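You operate a simulated robot arm through the tools that you are given. There is no shell and no other tool.

You run a simulated robot arm. Do the job below in one go: nothing can be reset, and whatever is moved stays where it is left.

JOB
Set the controls near the lip between slides five and six. At the end: the station five program selector is turned to 5; the station five bar selector is turned to 100; the station five breaths selector is turned to 0; the station five seconds selector is turned to 24; whatever was shut is shut again. Leave all else as you found it, and nothing knocked over.

Only the result counts: the job must be done as asked and must still hold three seconds after the hand-in. Knocking over, shifting, dropping, spilling or breaking anything else fails it.

ROBOT AND FRAMES
A 7-joint arm with a three-finger gripper, fixed in place. Base frame: the origin is on the floor under the middle of its stand, x ahead of it, y to its left, z up; the work surface is at about z = 0.9. Readings come in m, rad, newtons and seconds.
It reaches about 1.342 m from its shoulder. Its first joint turns from -2.897 to 2.897 rad. Payload 2.69 kg.
Tool frame: the origin (TCP) lies between the finger pads and is the grasp point; the fingertips stand 0.03 m ahead of it; z points along the fingers, y is the line along which they close. The gripper opens to 0.128 m; its body begins 0.117 m behind the TCP.
Orientation is that of the tool frame in the base frame, as [roll, pitch, yaw] about the fixed x, y, z axes, in that order (R = Rz(yaw) Ry(pitch) Rx(roll)). With the fingers straight down and closing along the base's y, the tool's x points along the base's -x, its y along +y and its z along -z.

CONTROLS
- The arm moves only by the tool play_rows. Its argument "targets" is one flat list of numbers, 7 for each row, row after row: the shift along the base's x, y, z in units of 25 mm (1.0 is 25 mm), then the turn, a rotation vector about the base's x, y, z in units of 5 degrees (1.0 is 5 degrees), then the opening, from 0 (shut) to 1 (fully open). In form: [x, y, z, rx, ry, rz, jaw, x, y, z, rx, ry, rz, jaw, ...]. A call has 1 to 20 rows; each row shifts and turns the commanded pose from where the row before left it. A call with a number of a shift or a turn outside -1 to 1 is refused whole. A row lasts 0.2 s, in which the tool goes at most 0.05 m and 0.15 rad; a call with a longer step from one row to the next is refused whole, and so is a gripper value outside its range. Where a pose cannot be reached the arm comes as near as it can. A force on the tool above 40 N (or 10 N above the force at the start of the call, whichever is more), or a blocked arm, ends the call early, and 0.2 s more pass. Each finger travels about 0.127 m/s and halts on what it meets, pressing with about 39 N; the grip force reading is that of the motor and also rises with nothing between the fingers. The clock runs only during rows and for 0.2 s after the last one: add rows that do not move to give the fingers time. It gives the time, the measured TCP pose, the force on the tool (base axes), the opening and the grip force at its end, in the units of the frame above (readings bear some noise), with the torque about the TCP (base axes, N m) and any sound that the robot's microphone picked up.
- Cameras (640 x 400 px; columns grow to the right, rows downward): "scene" is fixed at [0.2182, -0.6491, 2.0082]; the picture's right is [0.79, -0.61, 0.00], its down [-0.39, -0.50, -0.77] and it looks along [0.47, 0.61, -0.63] (base axes); focal length 315 px, centre (320, 200). "wrist" rides on the gripper at [0.058, 0.054, -0.131] in the tool frame; the picture's right is [-0.68, 0.74, 0.00], its down [-0.62, -0.57, -0.55] and it looks along [-0.40, -0.37, 0.84] (tool axes); focal length 234 px, centre (320, 200). There is no depth. A picture from a camera that has moved, and an enlarged one, comes with that camera's place and axes in the base frame and with its lens.
- grab_frame(camera): a new picture of that camera. No time passes.
- raise_lower(by): moves the trunk up (or, below 0, down) by that many m; the arm rides with it, the base frame stays. It gives what a move gives, with no picture.
- close_up(camera, box): a new picture of the part [left, top, right, bottom] of that camera's present view, enlarged. No time passes.
- job_done(): hands the job in; it is judged then, once.

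Nothing tells you positions but the pictures and the camera data. Unless the task says otherwise, let go and move clear before handing in.

The tools are called after "Call:" by a JSON object that holds its "op" and its "data". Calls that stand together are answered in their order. play_rows: Moves the arm, as the interface text tells. Its arguments: {"type":"object","properties":{"targets":{"type":"array","items":{"type":"number"}}},"required":["targets"]} The other tools are called the same way: raise_lower (by) moves the trunk up or down; grab_frame (camera) takes a picture; close_up (camera, box) takes an enlarged picture of a part of a camera's view; job_done () hands the job in.

At the start:

```text
time_s: 0.0
tool_pos: [0.4748, -0.0921, 1.4583]
ee_rot: [3.141, -0.001, 3.141]
wrist_force: [0.4, -0.7, 0.1]
wrist_torque: [0.02, 0.0, 0.03]
gripper_width: 0.1277
finger_force: 0.0
trunk travel left (down, up): [-0.175, 0.175]
```

scene: 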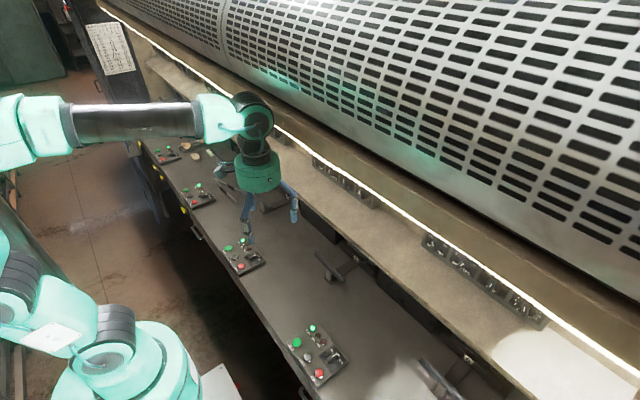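
wrist: 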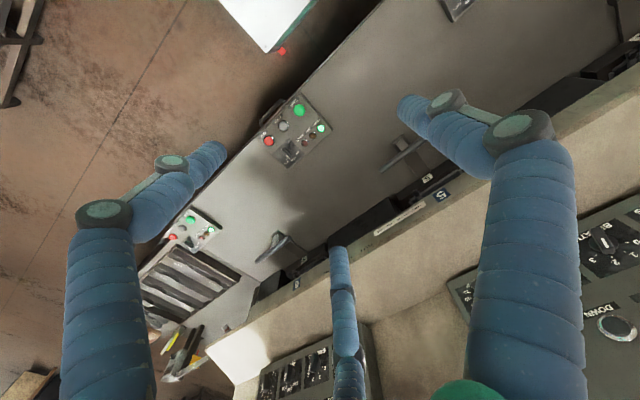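

I see a long machine with control stations along a lip, some of them with small panels and rotary selectors. I'll look closer at the scene before moving.

Call:
{"op": "close_up", "data": {"camera": "scene", "box": [380, 200, 580, 340]}}

Call:
{"op": "close_up", "data": {"camera": "scene", "box": [220, 220, 420, 345]}}

Call:
{"op": "close_up", "data": {"camera": "scene", "box": [280, 130, 440, 230]}}

Call:
{"op": "close_up", "data": {"camera": "wrist", "box": [380, 100, 640, 262]}}

Call:
{"op": "close_up", "data": {"camera": "wrist", "box": [440, 180, 640, 400]}}

Call:
{"op": "close_up", "data": {"camera": "wrist", "box": [220, 160, 460, 310]}}

Call:
{"op": "close_up", "data": {"camera": "wrist", "box": [230, 300, 440, 400]}}

```text
2.86 times, centred on (480, 270) of scene
camera zoom: at [0.2182, -0.6491, 2.0082], right [0.79, -0.61, 0.0], down [-0.39, -0.5, -0.77], along [0.47, 0.61, -0.63], focal length 900 px, centre (-137, 0)
```

zoom: 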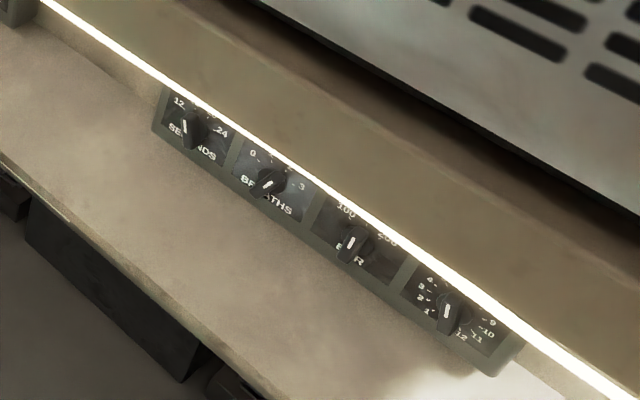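

```text
3.20 times, centred on (320, 282) of scene
camera zoom: at [0.2182, -0.6491, 2.0082], right [0.79, -0.61, 0.0], down [-0.39, -0.5, -0.77], along [0.47, 0.61, -0.63], focal length 1008 px, centre (320, -64)
```

zoom: 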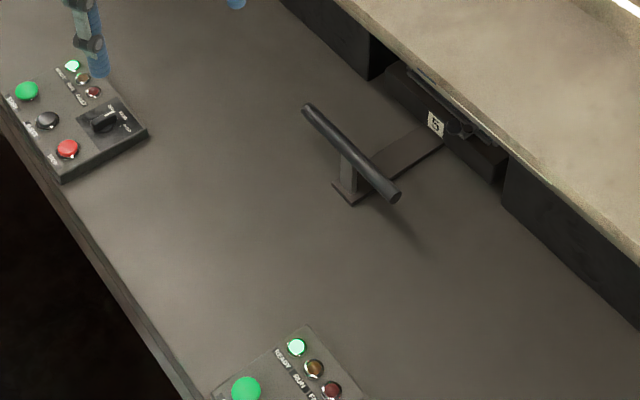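

```text
4.00 times, centred on (360, 180) of scene
camera zoom: at [0.2182, -0.6491, 2.0082], right [0.79, -0.61, 0.0], down [-0.39, -0.5, -0.77], along [0.47, 0.61, -0.63], focal length 1260 px, centre (160, 280)
```

zoom: 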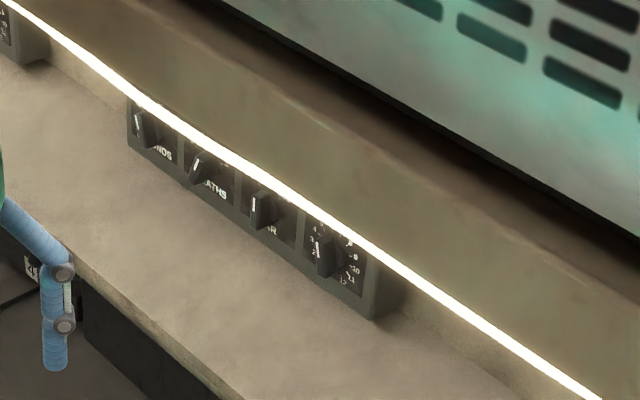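

```text
2.46 times, centred on (510, 181) of wrist
camera zoom: at [0.4159, -0.0396, 1.5887], right [0.68, 0.74, 0.0], down [0.62, -0.57, 0.55], along [0.4, -0.37, -0.84], focal length 576 px, centre (-148, 247)
```

zoom: 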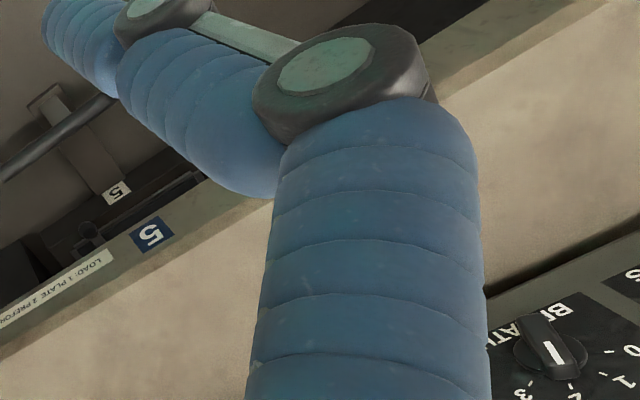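

```text
1.82 times, centred on (540, 290) of wrist
camera zoom: at [0.4159, -0.0396, 1.5887], right [0.68, 0.74, 0.0], down [0.62, -0.57, 0.55], along [0.4, -0.37, -0.84], focal length 426 px, centre (-80, 36)
```

zoom: 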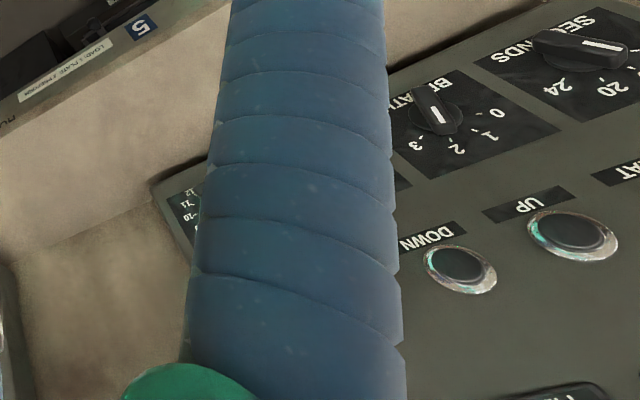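

```text
2.67 times, centred on (340, 235) of wrist
camera zoom: at [0.4159, -0.0396, 1.5887], right [0.68, 0.74, 0.0], down [0.62, -0.57, 0.55], along [0.4, -0.37, -0.84], focal length 624 px, centre (267, 107)
```

zoom: 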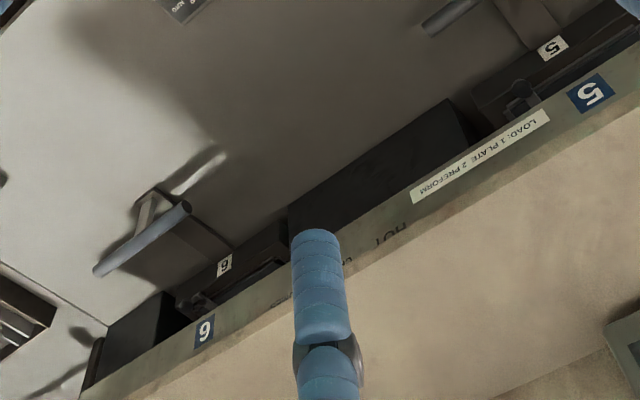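

```text
3.05 times, centred on (335, 350) of wrist
camera zoom: at [0.4159, -0.0396, 1.5887], right [0.68, 0.74, 0.0], down [0.62, -0.57, 0.55], along [0.4, -0.37, -0.84], focal length 714 px, centre (274, -257)
```

zoom: 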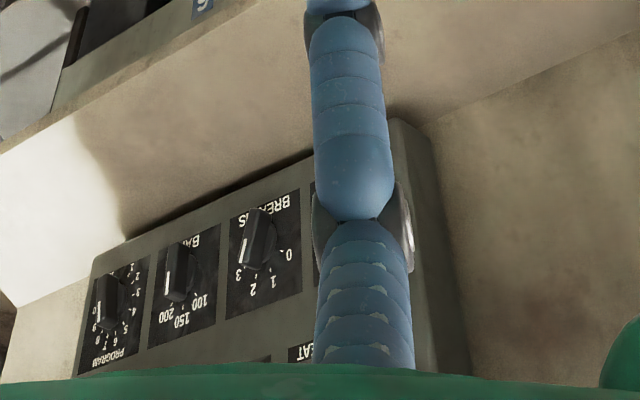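

The wide view shows selector panels (SECONDS/BREATHS/BAR/PROGRAM) on the fascia at about x=0.84, z=1.35, one near y≈0.04 and one near y≈-0.51. I'll tilt the gripper toward the fascia to read the panels and their station labels.

Call:
{"op": "play_rows", "data": {"targets": [0, 0, 0, 0, -1, 0, 1, 0, 0, 0, 0, -1, 0, 1, 0, 0, 0, 0, -1, 0, 1, 0, 0, 0, 0, -1, 0, 1, 0, 0, 0, 0, -1, 0, 1, 0, 0, 0, 0, -1, 0, 1, 0, 0, 0, 0, -1, 0, 1, 0, 0, 0, 0, -1, 0, 1, 0, 0, 0, 0, -1, 0, 1]}}

Call:
{"op": "grab_frame", "data": {"camera": "wrist"}}

Call:
{"op": "grab_frame", "data": {"camera": "scene"}}

```text
time_s: 2.0
tool_pos: [0.4732, -0.0921, 1.4582]
ee_rot: [-3.141, 0.786, -3.14]
wrist_force: [0.3, -0.6, 0.3]
wrist_torque: [0.01, -0.01, -0.02]
gripper_width: 0.1278
finger_force: 0.0
trunk travel left (down, up): [-0.175, 0.175]
```

```text
taken
camera wrist: at [0.3405, -0.0395, 1.5089], right [0.48, 0.74, 0.48], down [0.05, -0.57, 0.82], along [0.88, -0.37, -0.3], focal length 234 px, centre (320, 200)
```

wrist: 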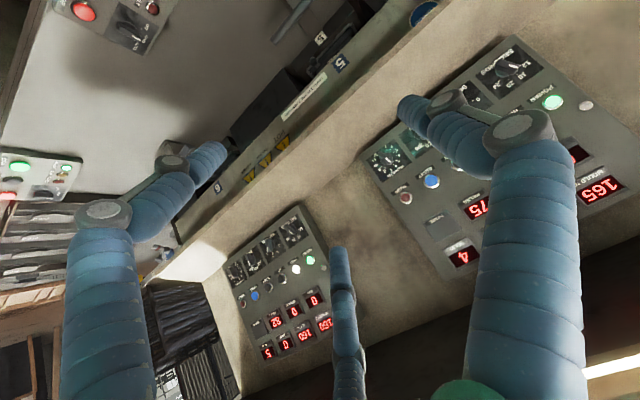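

```text
taken
```

scene: 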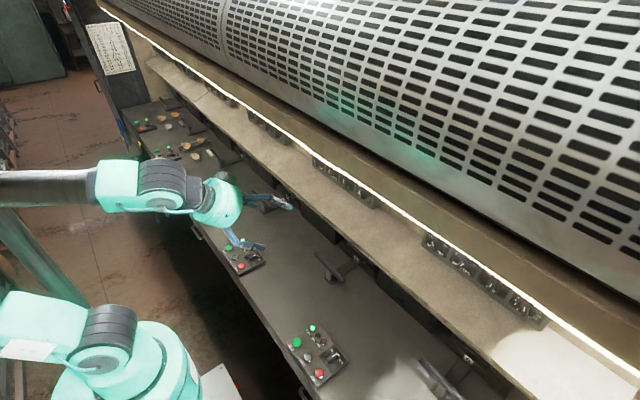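

The panels each have selectors, buttons and displays. I'll zoom in for details.

Call:
{"op": "close_up", "data": {"camera": "wrist", "box": [200, 200, 350, 370]}}

Call:
{"op": "close_up", "data": {"camera": "wrist", "box": [350, 120, 490, 280]}}

Call:
{"op": "close_up", "data": {"camera": "wrist", "box": [450, 30, 640, 220]}}

Call:
{"op": "close_up", "data": {"camera": "wrist", "box": [200, 40, 400, 200]}}

```text
2.35 times, centred on (275, 285) of wrist
camera zoom: at [0.3405, -0.0395, 1.5089], right [0.48, 0.74, 0.48], down [0.05, -0.57, 0.82], along [0.88, -0.37, -0.3], focal length 551 px, centre (426, 0)
```

zoom: 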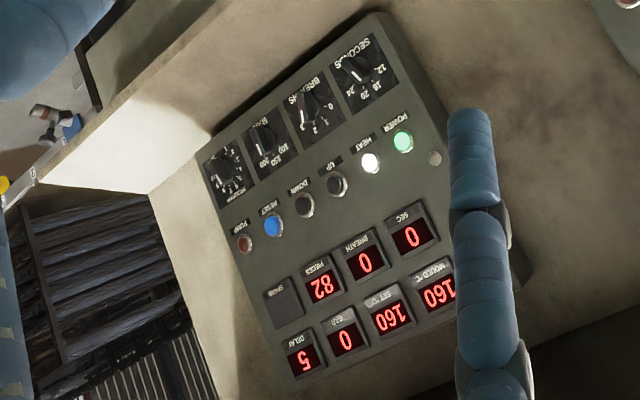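

```text
2.50 times, centred on (420, 200) of wrist
camera zoom: at [0.3405, -0.0395, 1.5089], right [0.48, 0.74, 0.48], down [0.05, -0.57, 0.82], along [0.88, -0.37, -0.3], focal length 585 px, centre (70, 200)
```

zoom: 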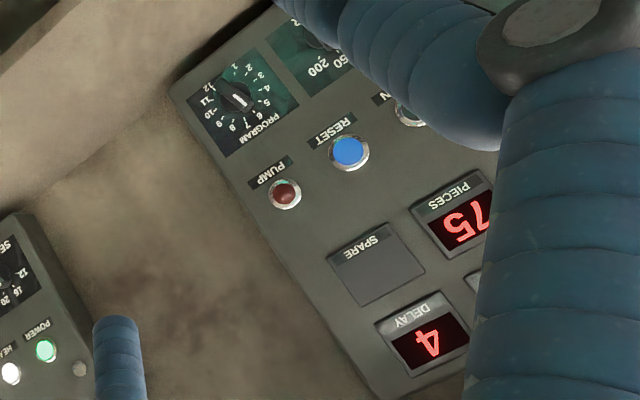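

```text
2.11 times, centred on (545, 125) of wrist
camera zoom: at [0.3405, -0.0395, 1.5089], right [0.48, 0.74, 0.48], down [0.05, -0.57, 0.82], along [0.88, -0.37, -0.3], focal length 493 px, centre (-154, 358)
```

zoom: 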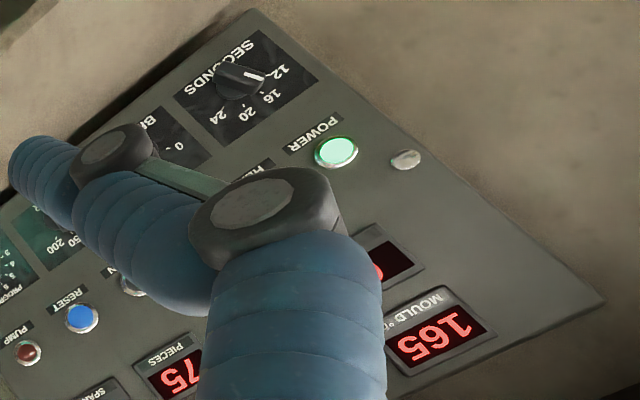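

```text
2.50 times, centred on (300, 120) of wrist
camera zoom: at [0.3405, -0.0395, 1.5089], right [0.48, 0.74, 0.48], down [0.05, -0.57, 0.82], along [0.88, -0.37, -0.3], focal length 585 px, centre (370, 400)
```

zoom: 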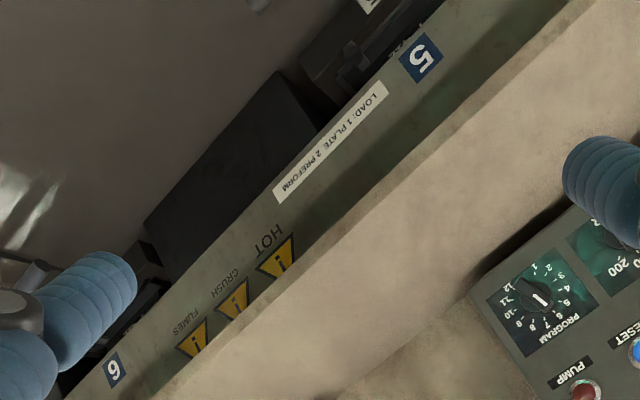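

The fascia panels carry displays on top, buttons in the middle and the four selectors at the bottom. I need to see what is at the lip between slides 5 and 6, so I'll lower the arm and look under it.

Call:
{"op": "play_rows", "data": {"targets": [0, 0, -1, 0, 0, 0, 1, 0, 0, -1, 0, 0, 0, 1, 0, 0, -1, 0, 0, 0, 1, 0, 0, -1, 0, 0, 0, 1, 0, 0, -1, 0, 0, 0, 1, 0, 0, -1, 0, 0, 0, 1, 0, 0, -1, 0, 0, 0, 1, 0, 0, -1, 0, 0, 0, 1]}}

Call:
{"op": "grab_frame", "data": {"camera": "wrist"}}

Call:
{"op": "close_up", "data": {"camera": "wrist", "box": [180, 60, 420, 260]}}

Call:
{"op": "grab_frame", "data": {"camera": "scene"}}

```text
time_s: 3.8
tool_pos: [0.4748, -0.0956, 1.2564]
ee_rot: [3.141, 0.787, -3.14]
wrist_force: [-0.1, 0.0, -0.3]
wrist_torque: [0.01, -0.02, -0.01]
gripper_width: 0.1281
finger_force: 0.0
trunk travel left (down, up): [-0.175, 0.175]
```

```text
taken
camera wrist: at [0.3404, -0.042, 1.3077], right [0.48, 0.74, 0.48], down [0.05, -0.57, 0.82], along [0.88, -0.37, -0.3], focal length 234 px, centre (320, 200)
```

wrist: 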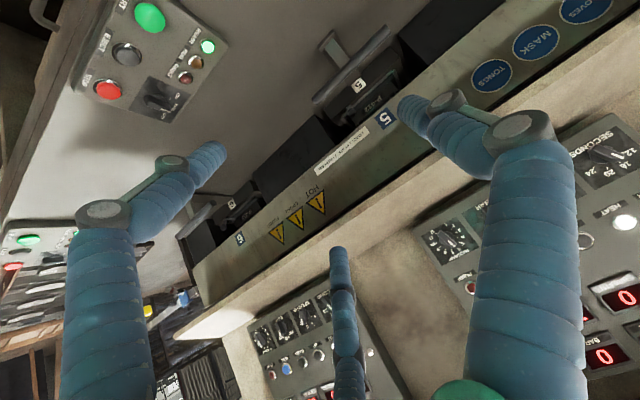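

```text
2.00 times, centred on (300, 160) of wrist
camera zoom: at [0.3404, -0.042, 1.3077], right [0.48, 0.74, 0.48], down [0.05, -0.57, 0.82], along [0.88, -0.37, -0.3], focal length 468 px, centre (360, 280)
```

zoom: 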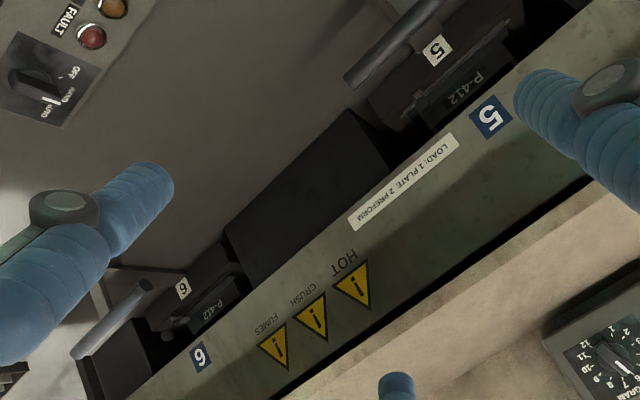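

```text
taken
```

scene: 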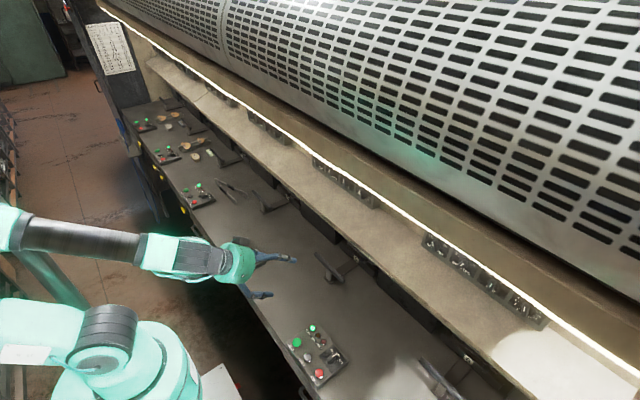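

There's no hidden box at the lip; the only set of four matching selectors are on the fascia panels. I'll move the camera in front of the panel above slide 5 to read it and look for any cover or station label.

Call:
{"op": "play_rows", "data": {"targets": [0.413, 0.954, 0.71, 0, 0, 0, 1, 0.413, 0.954, 0.71, 0, 0, 0, 1, 0.413, 0.954, 0.71, 0, 0, 0, 1, 0.413, 0.954, 0.71, 0, 0, 0, 1, 0.413, 0.954, 0.71, 0, 0, 0, 1, 0.413, 0.954, 0.71, 0, 0, 0, 1, 0.413, 0.954, 0.71, 0, 0, 0, 1, 0.413, 0.954, 0.71, 0, 0, 0, 1, 0.413, 0.954, 0.71, 0, 0, 0, 1, 0.413, 0.954, 0.71, 0, 0, 0, 1]}}

Call:
{"op": "grab_frame", "data": {"camera": "wrist"}}

Call:
{"op": "close_up", "data": {"camera": "wrist", "box": [200, 60, 460, 260]}}

Call:
{"op": "grab_frame", "data": {"camera": "scene"}}

```text
time_s: 6.0
tool_pos: [0.5771, 0.1452, 1.4349]
ee_rot: [-3.14, 0.785, 3.139]
wrist_force: [0.2, 0.0, -0.3]
wrist_torque: [0.0, 0.0, 0.01]
gripper_width: 0.128
finger_force: 0.0
trunk travel left (down, up): [-0.175, 0.175]
```

```text
taken
camera wrist: at [0.4434, 0.1982, 1.4872], right [0.48, 0.74, 0.48], down [0.05, -0.57, 0.82], along [0.88, -0.37, -0.31], focal length 234 px, centre (320, 200)
```

wrist: 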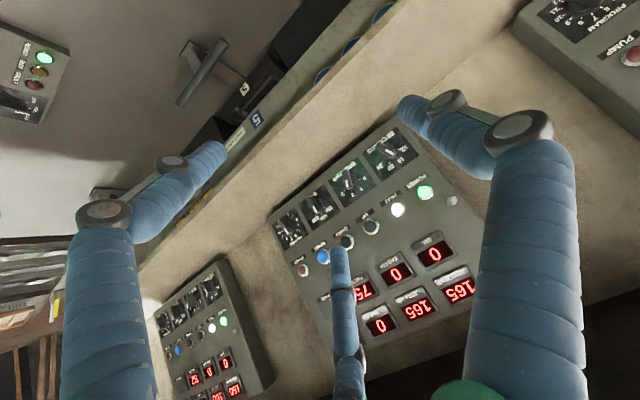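

```text
2.00 times, centred on (330, 160) of wrist
camera zoom: at [0.4434, 0.1982, 1.4872], right [0.48, 0.74, 0.48], down [0.05, -0.57, 0.82], along [0.88, -0.37, -0.31], focal length 468 px, centre (300, 280)
```

zoom: 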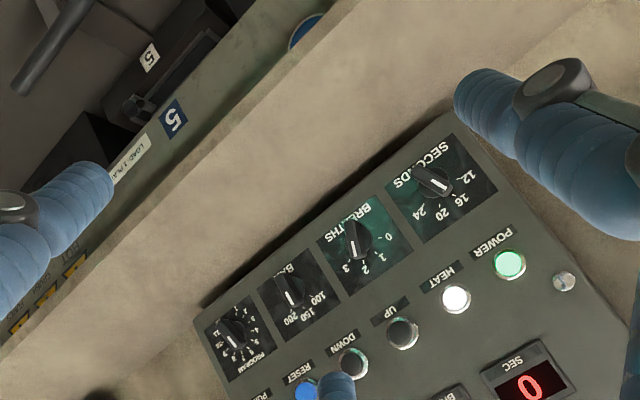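

```text
taken
```

scene: 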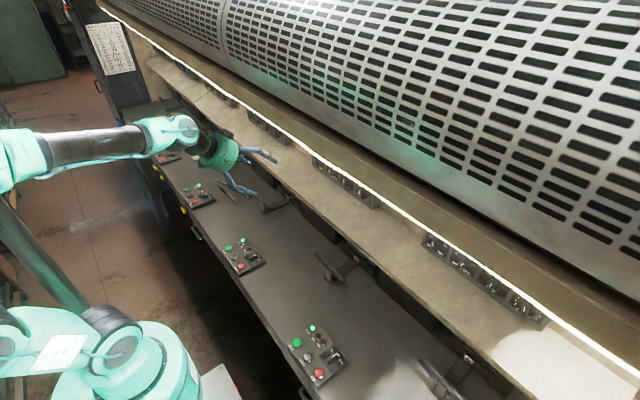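

Station panels sit above each slide (4, 5 and 6), with glossy selector plates and no cover visible so far. I'll level the gripper so the camera looks up and shows the top of the panel and the overhang.

Call:
{"op": "play_rows", "data": {"targets": [0, 0, -0.2, 0, -1, 0, 1, 0, 0, -0.2, 0, -1, 0, 1, 0, 0, -0.2, 0, -1, 0, 1, 0, 0, -0.2, 0, -1, 0, 1, 0, 0, -0.2, 0, -1, 0, 1, 0, 0, -0.2, 0, -1, 0, 1, 0, 0, -0.2, 0, -1, 0, 1, 0, 0, -0.2, 0, -1, 0, 1, 0, 0, -0.2, 0, -1, 0, 1]}}

Call:
{"op": "grab_frame", "data": {"camera": "wrist"}}

Call:
{"op": "grab_frame", "data": {"camera": "scene"}}

```text
time_s: 8.0
tool_pos: [0.5779, 0.1457, 1.3914]
ee_rot: [0.3, 1.571, 0.3]
wrist_force: [0.1, 1.3, -0.5]
wrist_torque: [-0.02, -0.01, 0.0]
gripper_width: 0.1281
finger_force: 0.1
trunk travel left (down, up): [-0.175, 0.175]
```

```text
taken
camera wrist: at [0.4463, 0.1988, 1.3317], right [0.0, 0.74, 0.68], down [-0.55, -0.57, 0.61], along [0.84, -0.37, 0.41], focal length 234 px, centre (320, 200)
```

wrist: 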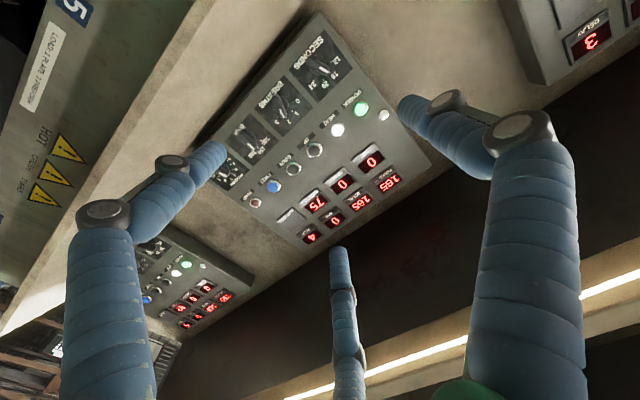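

```text
taken
```

scene: 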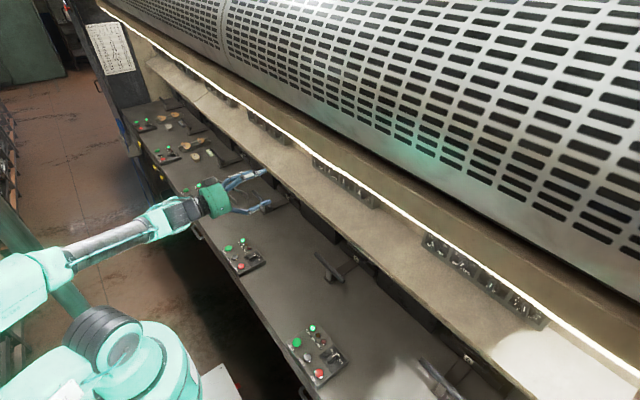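

I now see panel 5 in full: displays on top, buttons, and selectors at the bottom, with the overhang strip well above. I'll zoom in on it to check for covers and read the present settings.

Call:
{"op": "close_up", "data": {"camera": "wrist", "box": [205, 10, 435, 250]}}

Call:
{"op": "close_up", "data": {"camera": "wrist", "box": [215, 20, 355, 190]}}

Call:
{"op": "close_up", "data": {"camera": "wrist", "box": [0, 0, 220, 220]}}

Call:
{"op": "close_up", "data": {"camera": "scene", "box": [310, 150, 390, 215]}}

Call:
{"op": "close_up", "data": {"camera": "scene", "box": [260, 220, 500, 400]}}

```text
1.67 times, centred on (320, 130) of wrist
camera zoom: at [0.4463, 0.1988, 1.3317], right [0.0, 0.74, 0.68], down [-0.55, -0.57, 0.61], along [0.84, -0.37, 0.41], focal length 390 px, centre (320, 317)
```

zoom: 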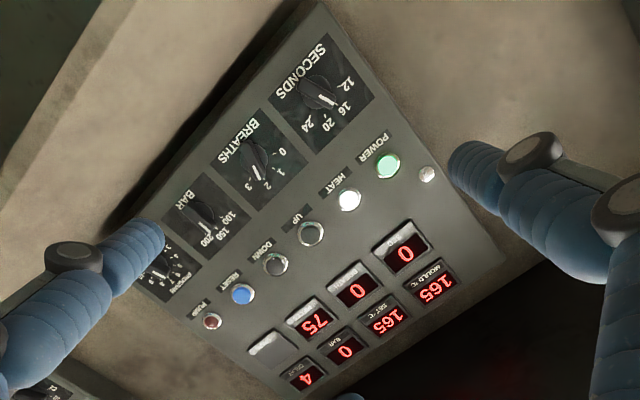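

```text
2.35 times, centred on (285, 105) of wrist
camera zoom: at [0.4463, 0.1988, 1.3317], right [0.0, 0.74, 0.68], down [-0.55, -0.57, 0.61], along [0.84, -0.37, 0.41], focal length 551 px, centre (402, 424)
```

zoom: 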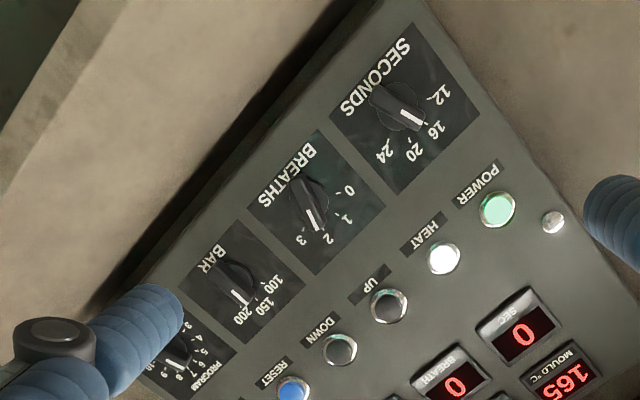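

```text
1.82 times, centred on (110, 110) of wrist
camera zoom: at [0.4463, 0.1988, 1.3317], right [0.0, 0.74, 0.68], down [-0.55, -0.57, 0.61], along [0.84, -0.37, 0.41], focal length 426 px, centre (702, 364)
```

zoom: 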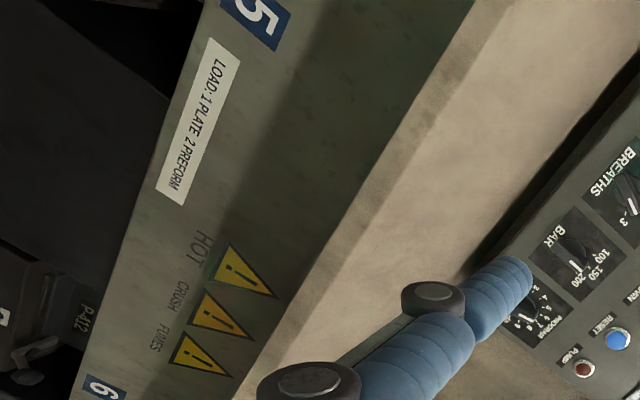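

```text
6.15 times, centred on (350, 182) of scene
camera zoom: at [0.2182, -0.6491, 2.0082], right [0.79, -0.61, 0.0], down [-0.39, -0.5, -0.77], along [0.47, 0.61, -0.63], focal length 1938 px, centre (135, 308)
```

zoom: 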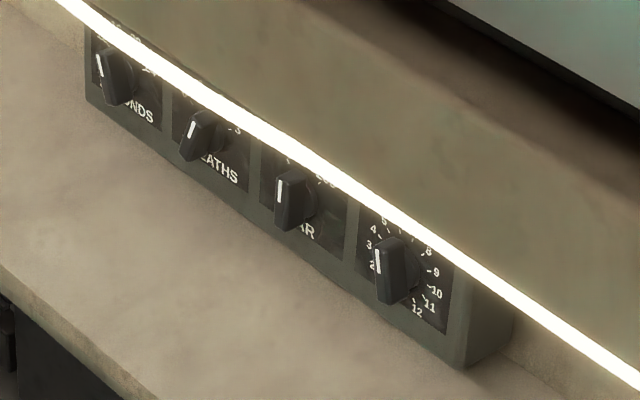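

```text
2.22 times, centred on (380, 310) of scene
camera zoom: at [0.2182, -0.6491, 2.0082], right [0.79, -0.61, 0.0], down [-0.39, -0.5, -0.77], along [0.47, 0.61, -0.63], focal length 700 px, centre (187, -44)
```

zoom: 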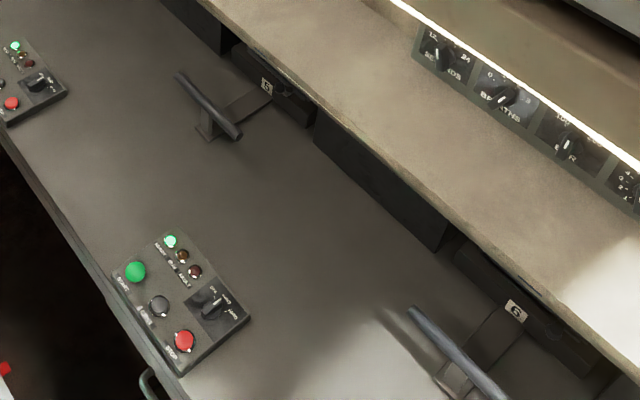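

Slide labels 5 and 6 sit at y≈-0.02 and y≈-0.57. The panels are offset slightly to the left of the slides, so I'll count panels and slides along the machine to be sure which panel is station five's.

Call:
{"op": "close_up", "data": {"camera": "scene", "box": [90, 0, 330, 150]}}

Call:
{"op": "close_up", "data": {"camera": "scene", "box": [120, 90, 340, 230]}}

Call:
{"op": "close_up", "data": {"camera": "scene", "box": [70, 0, 190, 75]}}

Call:
{"op": "close_up", "data": {"camera": "scene", "box": [150, 50, 300, 150]}}

Call:
{"op": "close_up", "data": {"camera": "scene", "box": [480, 240, 640, 400]}}

```text
2.67 times, centred on (210, 75) of scene
camera zoom: at [0.2182, -0.6491, 2.0082], right [0.79, -0.61, 0.0], down [-0.39, -0.5, -0.77], along [0.47, 0.61, -0.63], focal length 840 px, centre (613, 533)
```

zoom: 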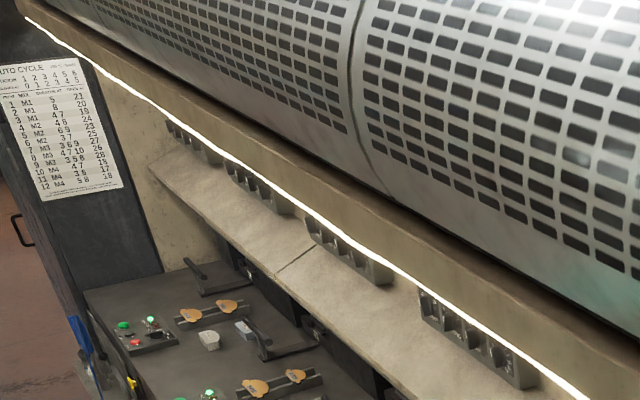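

```text
2.86 times, centred on (230, 160) of scene
camera zoom: at [0.2182, -0.6491, 2.0082], right [0.79, -0.61, 0.0], down [-0.39, -0.5, -0.77], along [0.47, 0.61, -0.63], focal length 900 px, centre (577, 314)
```

zoom: 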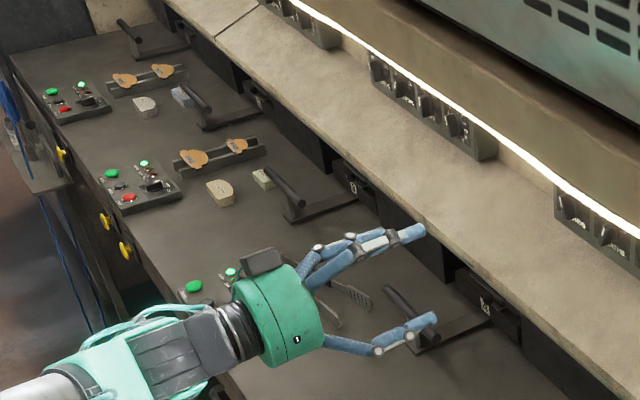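

```text
5.33 times, centred on (130, 38) of scene
camera zoom: at [0.2182, -0.6491, 2.0082], right [0.79, -0.61, 0.0], down [-0.39, -0.5, -0.77], along [0.47, 0.61, -0.63], focal length 1680 px, centre (1333, 1067)
```

zoom: 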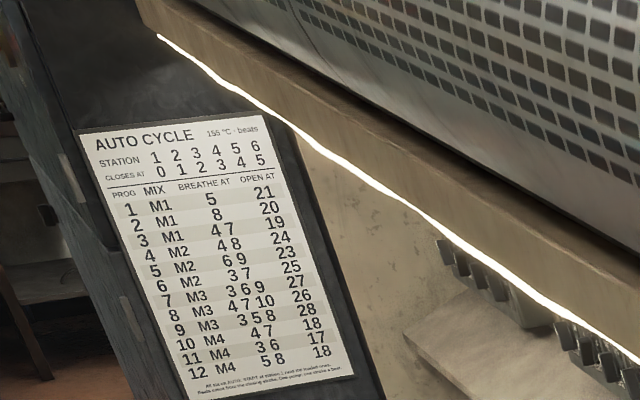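

```text
4.00 times, centred on (225, 100) of scene
camera zoom: at [0.2182, -0.6491, 2.0082], right [0.79, -0.61, 0.0], down [-0.39, -0.5, -0.77], along [0.47, 0.61, -0.63], focal length 1260 px, centre (700, 600)
```

zoom: 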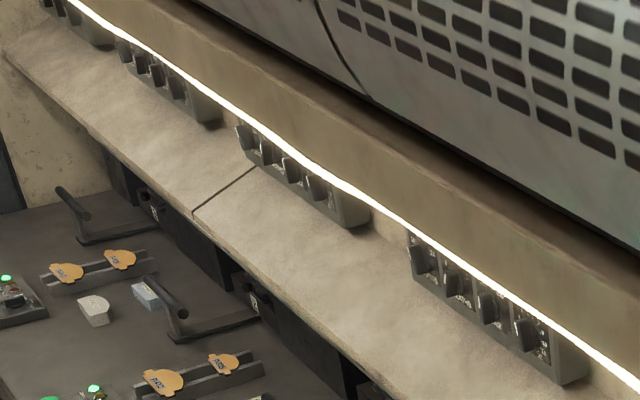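

```text
2.50 times, centred on (560, 320) of scene
camera zoom: at [0.2182, -0.6491, 2.0082], right [0.79, -0.61, 0.0], down [-0.39, -0.5, -0.77], along [0.47, 0.61, -0.63], focal length 788 px, centre (-280, -100)
```

zoom: 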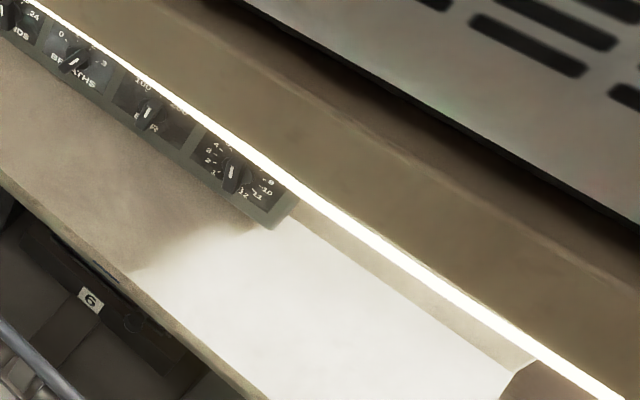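

The wall chart settles it: station five closes at 4 and its panel's DELAY reads 4, and it is the fifth panel counting from the far end. So the target is the panel centred near y≈0.06, and I'll now read the dials closely and see how the fingers look when partly closed.

Call:
{"op": "close_up", "data": {"camera": "wrist", "box": [280, 20, 350, 80]}}

Call:
{"op": "close_up", "data": {"camera": "wrist", "box": [245, 60, 315, 120]}}

Call:
{"op": "close_up", "data": {"camera": "wrist", "box": [215, 100, 285, 160]}}

Call:
{"op": "play_rows", "data": {"targets": [0, 0, 0, 0, 0, 0, 0.35, 0, 0, 0, 0, 0, 0, 0.35, 0, 0, 0, 0, 0, 0, 0.35, 0, 0, 0, 0, 0, 0, 0.35]}}

Call:
{"op": "grab_frame", "data": {"camera": "wrist"}}

Call:
{"op": "close_up", "data": {"camera": "scene", "box": [160, 130, 320, 230]}}

```text
6.67 times, centred on (315, 50) of wrist
camera zoom: at [0.4463, 0.1988, 1.3317], right [0.0, 0.74, 0.68], down [-0.55, -0.57, 0.61], along [0.84, -0.37, 0.41], focal length 1561 px, centre (353, 1200)
```

zoom: 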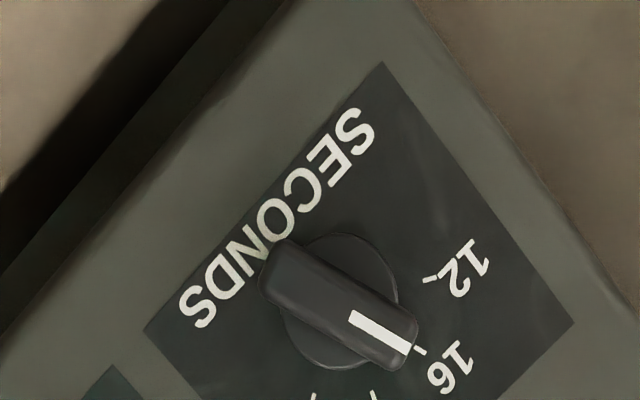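

```text
6.67 times, centred on (280, 90) of wrist
camera zoom: at [0.4463, 0.1988, 1.3317], right [0.0, 0.74, 0.68], down [-0.55, -0.57, 0.61], along [0.84, -0.37, 0.41], focal length 1561 px, centre (587, 933)
```

zoom: 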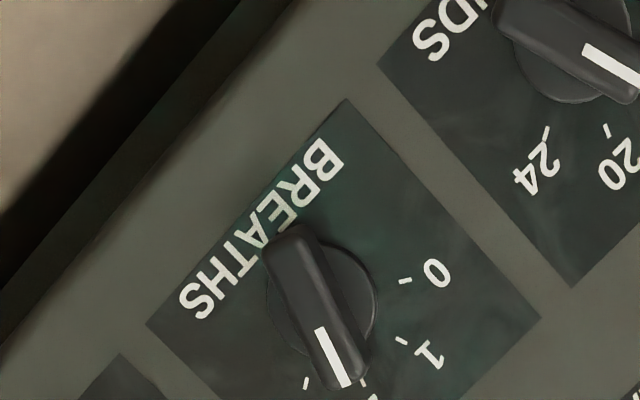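

```text
6.67 times, centred on (250, 130) of wrist
camera zoom: at [0.4463, 0.1988, 1.3317], right [0.0, 0.74, 0.68], down [-0.55, -0.57, 0.61], along [0.84, -0.37, 0.41], focal length 1561 px, centre (787, 667)
```

zoom: 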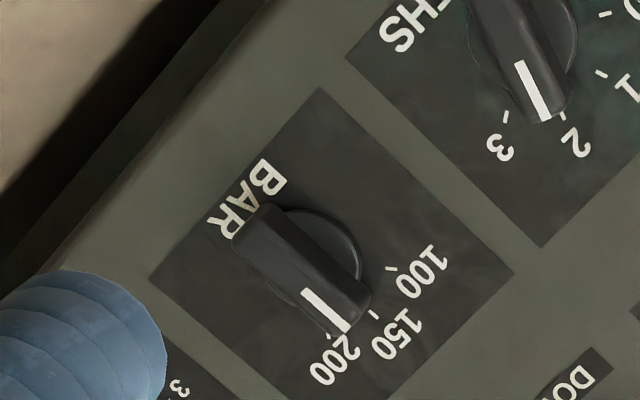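

```text
time_s: 9.0
tool_pos: [0.5776, 0.1464, 1.3911]
ee_rot: [1.954, 1.57, 1.953]
wrist_force: [-0.1, 0.1, -0.3]
wrist_torque: [-0.03, 0.02, -0.01]
gripper_width: 0.0451
finger_force: 0.0
trunk travel left (down, up): [-0.175, 0.175]
```

```text
taken
camera wrist: at [0.4462, 0.1987, 1.3316], right [0.0, 0.74, 0.68], down [-0.55, -0.57, 0.62], along [0.84, -0.37, 0.4], focal length 234 px, centre (320, 200)
```

wrist: 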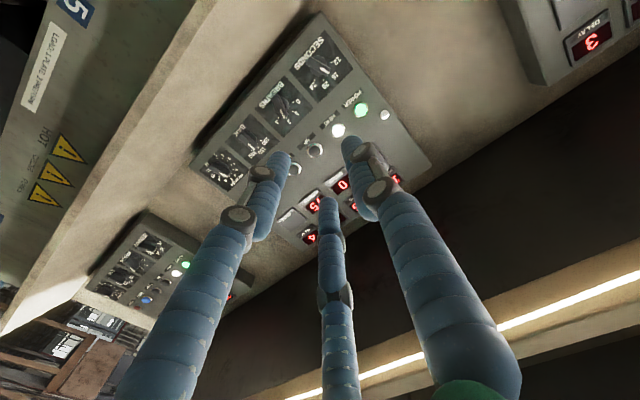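

```text
4.00 times, centred on (240, 180) of scene
camera zoom: at [0.2182, -0.6491, 2.0082], right [0.79, -0.61, 0.0], down [-0.39, -0.5, -0.77], along [0.47, 0.61, -0.63], focal length 1260 px, centre (640, 280)
```

zoom: 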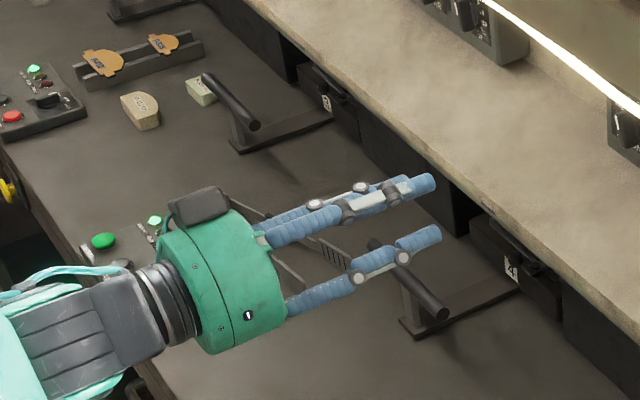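

The fingers close radially (one on the +y side, two opposite), which suits gripping the bar-shaped knobs. SECONDS appears at 16 and BREATHS at 2; I'll shift the camera to read BAR and PROGRAM clearly.

Call:
{"op": "play_rows", "data": {"targets": [0, -0.8, 0, 0, 0, 0, 1, 0, -0.8, 0, 0, 0, 0, 1, 0, -0.8, 0, 0, 0, 0, 1, 0, -0.8, 0, 0, 0, 0, 1, 0, -0.8, 0, 0, 0, 0, 1]}}

Call:
{"op": "grab_frame", "data": {"camera": "wrist"}}

Call:
{"op": "close_up", "data": {"camera": "wrist", "box": [230, 95, 320, 165]}}

Call:
{"op": "close_up", "data": {"camera": "wrist", "box": [260, 60, 350, 130]}}

```text
time_s: 10.2
tool_pos: [0.5767, 0.0461, 1.3896]
ee_rot: [0.318, 1.57, 0.317]
wrist_force: [0.1, 0.2, 0.3]
wrist_torque: [-0.02, 0.01, 0.03]
gripper_width: 0.1282
finger_force: 0.1
trunk travel left (down, up): [-0.175, 0.175]
```

```text
taken
camera wrist: at [0.4463, 0.0987, 1.3324], right [0.0, 0.74, 0.68], down [-0.55, -0.57, 0.62], along [0.84, -0.37, 0.4], focal length 234 px, centre (320, 200)
```

wrist: 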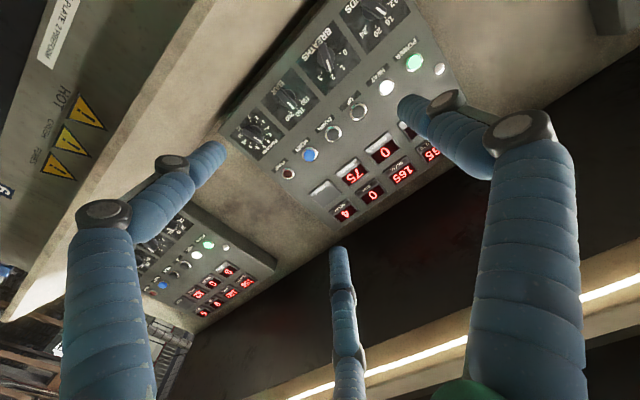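

```text
5.71 times, centred on (275, 130) of wrist
camera zoom: at [0.4463, 0.0987, 1.3324], right [0.0, 0.74, 0.68], down [-0.55, -0.57, 0.62], along [0.84, -0.37, 0.4], focal length 1338 px, centre (577, 600)
```

zoom: 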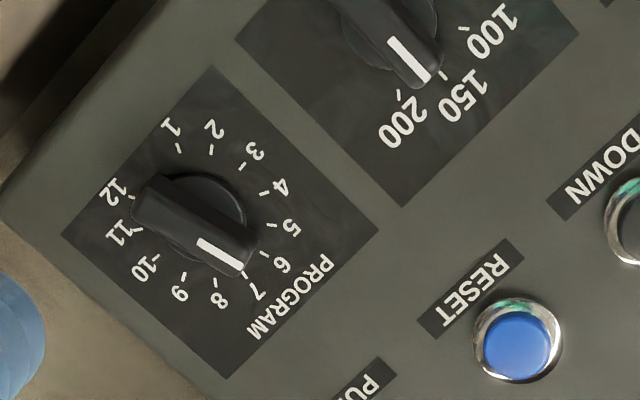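

```text
5.71 times, centred on (305, 95) of wrist
camera zoom: at [0.4463, 0.0987, 1.3324], right [0.0, 0.74, 0.68], down [-0.55, -0.57, 0.62], along [0.84, -0.37, 0.4], focal length 1338 px, centre (406, 800)
```

zoom: 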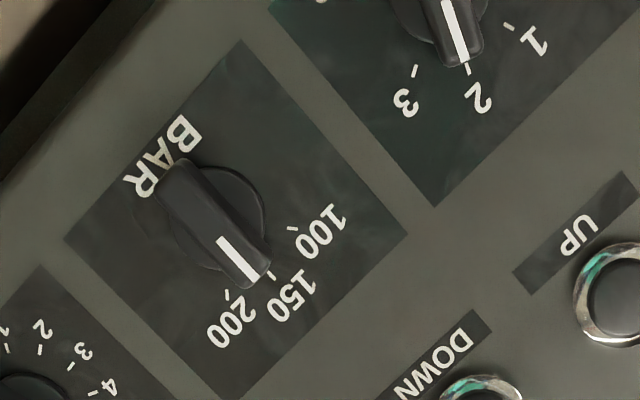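

Panel five presently reads PROGRAM 6, BAR 150, BREATHS 2 and SECONDS 16; the knob centres are at z≈1.345 and y≈-0.071, 0.013, 0.097 and 0.182, with the plate at x≈0.856. I'll start with BAR: line up in front of it with the gripper half open.

Call:
{"op": "play_rows", "data": {"targets": [0.932, -0.189, -0.252, 0, 0, 0, 0.5, 0.932, -0.189, -0.252, 0, 0, 0, 0.5, 0.932, -0.189, -0.252, 0, 0, 0, 0.5, 0.932, -0.189, -0.252, 0, 0, 0, 0.5, 0.932, -0.189, -0.252, 0, 0, 0, 0.5, 0.932, -0.189, -0.252, 0, 0, 0, 0.5, 0.932, -0.189, -0.252, 0, 0, 0, 0.5]}}

Call:
{"op": "grab_frame", "data": {"camera": "wrist"}}

Call:
{"op": "grab_frame", "data": {"camera": "scene"}}

```text
time_s: 11.8
tool_pos: [0.7341, 0.053, 1.3556]
ee_rot: [3.047, 1.568, 3.037]
wrist_force: [-0.3, -0.5, -0.5]
wrist_torque: [0.02, 0.0, 0.0]
gripper_width: 0.0641
finger_force: 0.1
out of reach, approached as far as the arm can: row 4, 5, 6, 7
trunk travel left (down, up): [-0.175, 0.175]
```

```text
taken
camera wrist: at [0.6038, 0.1067, 1.2971], right [0.01, 0.74, 0.68], down [-0.55, -0.56, 0.62], along [0.83, -0.38, 0.4], focal length 234 px, centre (320, 200)
```

wrist: 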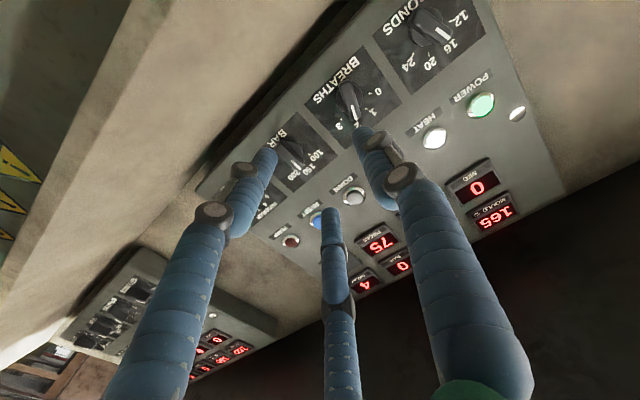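

```text
taken
```

scene: 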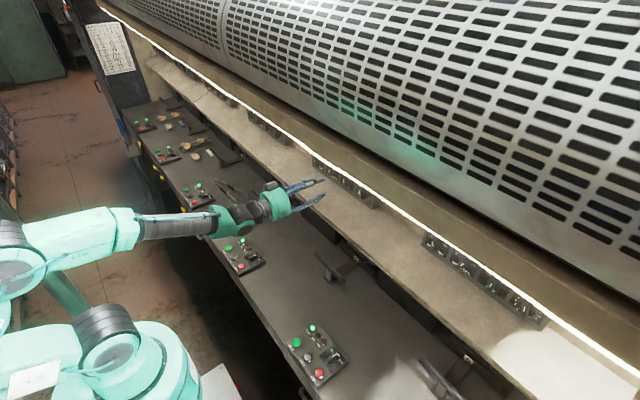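

The arm stopped short of the commanded spot (joint limit rather than distance, I think). I'll look at its posture before choosing a different way in, such as trunk height or wrist roll.

Call:
{"op": "close_up", "data": {"camera": "scene", "box": [0, 150, 380, 400]}}

Call:
{"op": "play_rows", "data": {"targets": [0, 0, 0, 0, 0, 0, 0.5]}}

```text
1.60 times, centred on (190, 275) of scene
camera zoom: at [0.2182, -0.6491, 2.0082], right [0.79, -0.61, 0.0], down [-0.39, -0.5, -0.77], along [0.47, 0.61, -0.63], focal length 504 px, centre (528, 80)
```

zoom: 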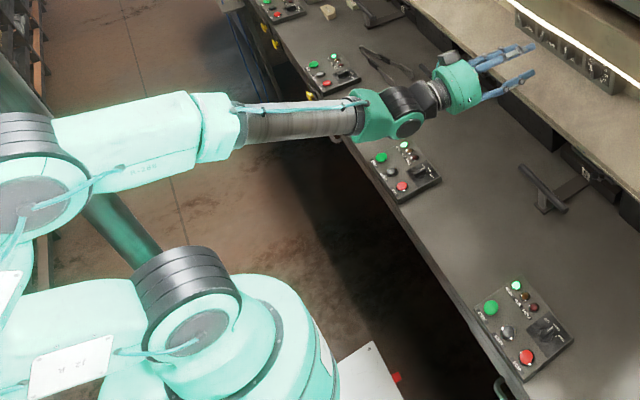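

```text
time_s: 12.2
tool_pos: [0.7322, 0.0522, 1.3554]
ee_rot: [3.057, 1.569, 3.046]
wrist_force: [-0.8, 0.0, 0.2]
wrist_torque: [0.01, 0.0, 0.02]
gripper_width: 0.0641
finger_force: 0.1
trunk travel left (down, up): [-0.175, 0.175]
```

The elbow hangs out to the left; a wrist or elbow limit seems to be binding. I'll test small moves to see which direction is limited.

Call:
{"op": "play_rows", "data": {"targets": [-0.3, -0.5, 0, 0, 0, 0, 0.5, -0.3, -0.5, 0, 0, 0, 0, 0.5, 0, -0.5, 0, 0, 0, 0, 0.5]}}

```text
time_s: 13.0
tool_pos: [0.7152, 0.0471, 1.3617]
ee_rot: [3.101, 1.567, 3.091]
wrist_force: [-0.1, -1.0, -0.5]
wrist_torque: [0.0, -0.02, 0.0]
gripper_width: 0.0641
finger_force: 0.0
out of reach, approached as far as the arm can: row 1, 2, 3
trunk travel left (down, up): [-0.175, 0.175]
```

Motion toward -y is what's limited in this wrist pose. I'll try rolling the wrist a little to see whether that frees it.

Call:
{"op": "play_rows", "data": {"targets": [0, 0, 0, 1, 0, 0, 0.5, 0, 0, 0, 1, 0, 0, 0.5, 0, 0, 0, 1, 0, 0, 0.5, 0, 0, 0, 1, 0, 0, 0.5, 0, -0.5, 0, 0, 0, 0, 0.5, 0, -0.5, 0, 0, 0, 0, 0.5]}}

Call:
{"op": "grab_frame", "data": {"camera": "scene"}}

```text
time_s: 14.4
tool_pos: [0.6992, 0.0697, 1.3883]
ee_rot: [1.59, 1.281, 1.581]
wrist_force: [0.2, 0.6, 0.5]
wrist_torque: [-0.01, 0.03, 0.0]
gripper_width: 0.0637
finger_force: 0.1
out of reach, approached as far as the arm can: row 1, 2, 3, 4, 5, 6
trunk travel left (down, up): [-0.175, 0.175]
```

```text
taken
```

scene: 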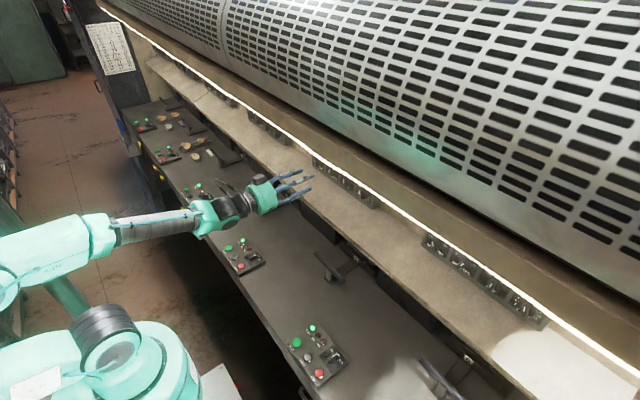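

Rolling in +x direction made it worse, so the last wrist joint is at its stop. I'll roll the other way by about 180°, which also puts the camera above the hand looking at the panel upright.

Call:
{"op": "play_rows", "data": {"targets": [0, 0, 0, -1, 0, 0, 0.5, 0, 0, 0, -1, 0, 0, 0.5, 0, 0, 0, -1, 0, 0, 0.5, 0, 0, 0, -1, 0, 0, 0.5, 0, 0, 0, -1, 0, 0, 0.5, 0, 0, 0, -1, 0, 0, 0.5, 0, 0, 0, -1, 0, 0, 0.5, 0, 0, 0, -1, 0, 0, 0.5, 0, 0, 0, -1, 0, 0, 0.5, 0, 0, 0, -1, 0, 0, 0.5, 0, 0, 0, -1, 0, 0, 0.5, 0, 0, 0, -1, 0, 0, 0.5, 0, 0, 0, -1, 0, 0, 0.5, 0, 0, 0, -1, 0, 0, 0.5, 0, 0, 0, -1, 0, 0, 0.5, 0, 0, 0, -1, 0, 0, 0.5, 0, 0, 0, -1, 0, 0, 0.5, 0, 0, 0, -1, 0, 0, 0.5, 0, 0, 0, -1, 0, 0, 0.5, 0, 0, 0, -1, 0, 0, 0.5]}}

Call:
{"op": "grab_frame", "data": {"camera": "scene"}}

```text
time_s: 18.6
tool_pos: [0.7005, 0.0692, 1.3862]
ee_rot: [-1.569, 0.115, -1.574]
wrist_force: [0.8, -0.1, -0.1]
wrist_torque: [0.02, 0.02, 0.01]
gripper_width: 0.0641
finger_force: 0.1
trunk travel left (down, up): [-0.175, 0.175]
```

```text
taken
```

scene: 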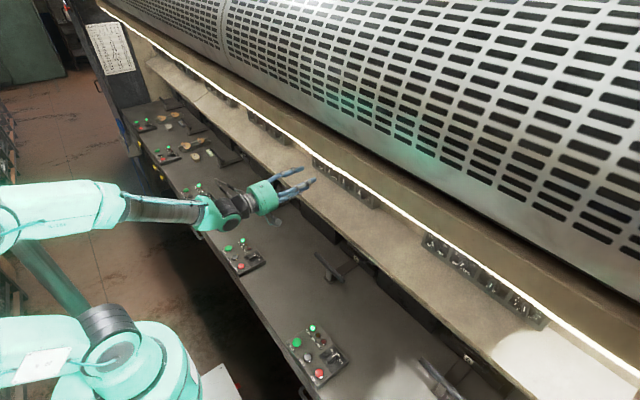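

The roll works without complaint now. I'll finish the half turn and line up with BAR at (y=0.013, z=1.3455).

Call:
{"op": "play_rows", "data": {"targets": [0, -0.112, -0.0814, -0.966, 0, 0, 0.5, 0, -0.112, -0.0814, -0.966, 0, 0, 0.5, 0, -0.112, -0.0814, -0.966, 0, 0, 0.5, 0, -0.112, -0.0814, -0.966, 0, 0, 0.5, 0, -0.112, -0.0814, -0.966, 0, 0, 0.5, 0, -0.112, -0.0814, -0.966, 0, 0, 0.5, 0, -0.112, -0.0814, -0.966, 0, 0, 0.5, 0, -0.112, -0.0814, -0.966, 0, 0, 0.5, 0, -0.112, -0.0814, -0.966, 0, 0, 0.5, 0, -0.112, -0.0814, -0.966, 0, 0, 0.5, 0, -0.112, -0.0814, -0.966, 0, 0, 0.5, 0, -0.112, -0.0814, -0.966, 0, 0, 0.5, 0, -0.112, -0.0814, -0.966, 0, 0, 0.5, 0, -0.112, -0.0814, -0.966, 0, 0, 0.5, 0, -0.112, -0.0814, -0.966, 0, 0, 0.5, 0, -0.112, -0.0814, -0.966, 0, 0, 0.5, 0, -0.112, -0.0814, -0.966, 0, 0, 0.5, 0, -0.112, -0.0814, -0.966, 0, 0, 0.5, 0, -0.112, -0.0814, -0.966, 0, 0, 0.5, 0, -0.112, -0.0814, -0.966, 0, 0, 0.5]}}

Call:
{"op": "grab_frame", "data": {"camera": "wrist"}}

Call:
{"op": "grab_frame", "data": {"camera": "scene"}}

```text
time_s: 22.8
tool_pos: [0.6937, 0.0476, 1.3547]
ee_rot: [-2.291, -1.57, -0.858]
wrist_force: [-0.2, 0.1, 0.2]
wrist_torque: [-0.01, 0.02, 0.02]
gripper_width: 0.0641
finger_force: 0.1
out of reach, approached as far as the arm can: row 11, 13, 14, 16, 17, 18, 19, 20
trunk travel left (down, up): [-0.175, 0.175]
```

```text
taken
camera wrist: at [0.5621, -0.006, 1.4131], right [-0.01, -0.74, -0.68], down [-0.54, 0.57, -0.61], along [0.84, 0.36, -0.4], focal length 234 px, centre (320, 200)
```

wrist: 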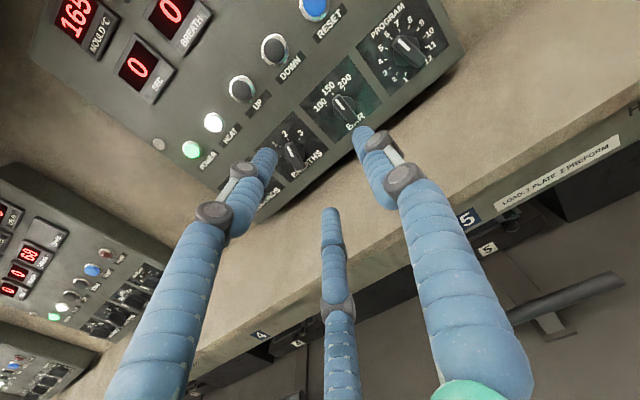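

```text
taken
```

scene: 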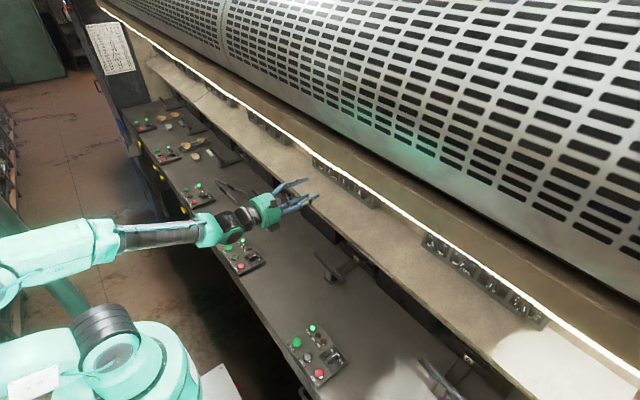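

The hand is now flipped with an upright view, but the arm still stops near y≈0.048, so a different joint may be limiting. I'll test whether a mid-roll (-90°) allows going further right.

Call:
{"op": "play_rows", "data": {"targets": [0, 0, 0, 1, 0, 0, 0.5, 0, 0, 0, 1, 0, 0, 0.5, 0, 0, 0, 1, 0, 0, 0.5, 0, 0, 0, 1, 0, 0, 0.5, 0, 0, 0, 1, 0, 0, 0.5, 0, 0, 0, 1, 0, 0, 0.5, 0, 0, 0, 1, 0, 0, 0.5, 0, 0, 0, 1, 0, 0, 0.5, 0, 0, 0, 1, 0, 0, 0.5, 0, 0, 0, 1, 0, 0, 0.5, 0, 0, 0, 1, 0, 0, 0.5, 0, 0, 0, 1, 0, 0, 0.5, 0, -0.8, 0, 0, 0, 0, 0.5, 0, -0.8, 0, 0, 0, 0, 0.5, 0, -0.8, 0, 0, 0, 0, 0.5]}}

```text
time_s: 26.0
tool_pos: [0.682, 0.0369, 1.3675]
ee_rot: [-1.573, -0.522, -1.587]
wrist_force: [-0.7, -0.1, 0.4]
wrist_torque: [-0.04, 0.02, 0.0]
gripper_width: 0.0639
finger_force: 0.0
out of reach, approached as far as the arm can: row 13, 14, 15
trunk travel left (down, up): [-0.175, 0.175]
```

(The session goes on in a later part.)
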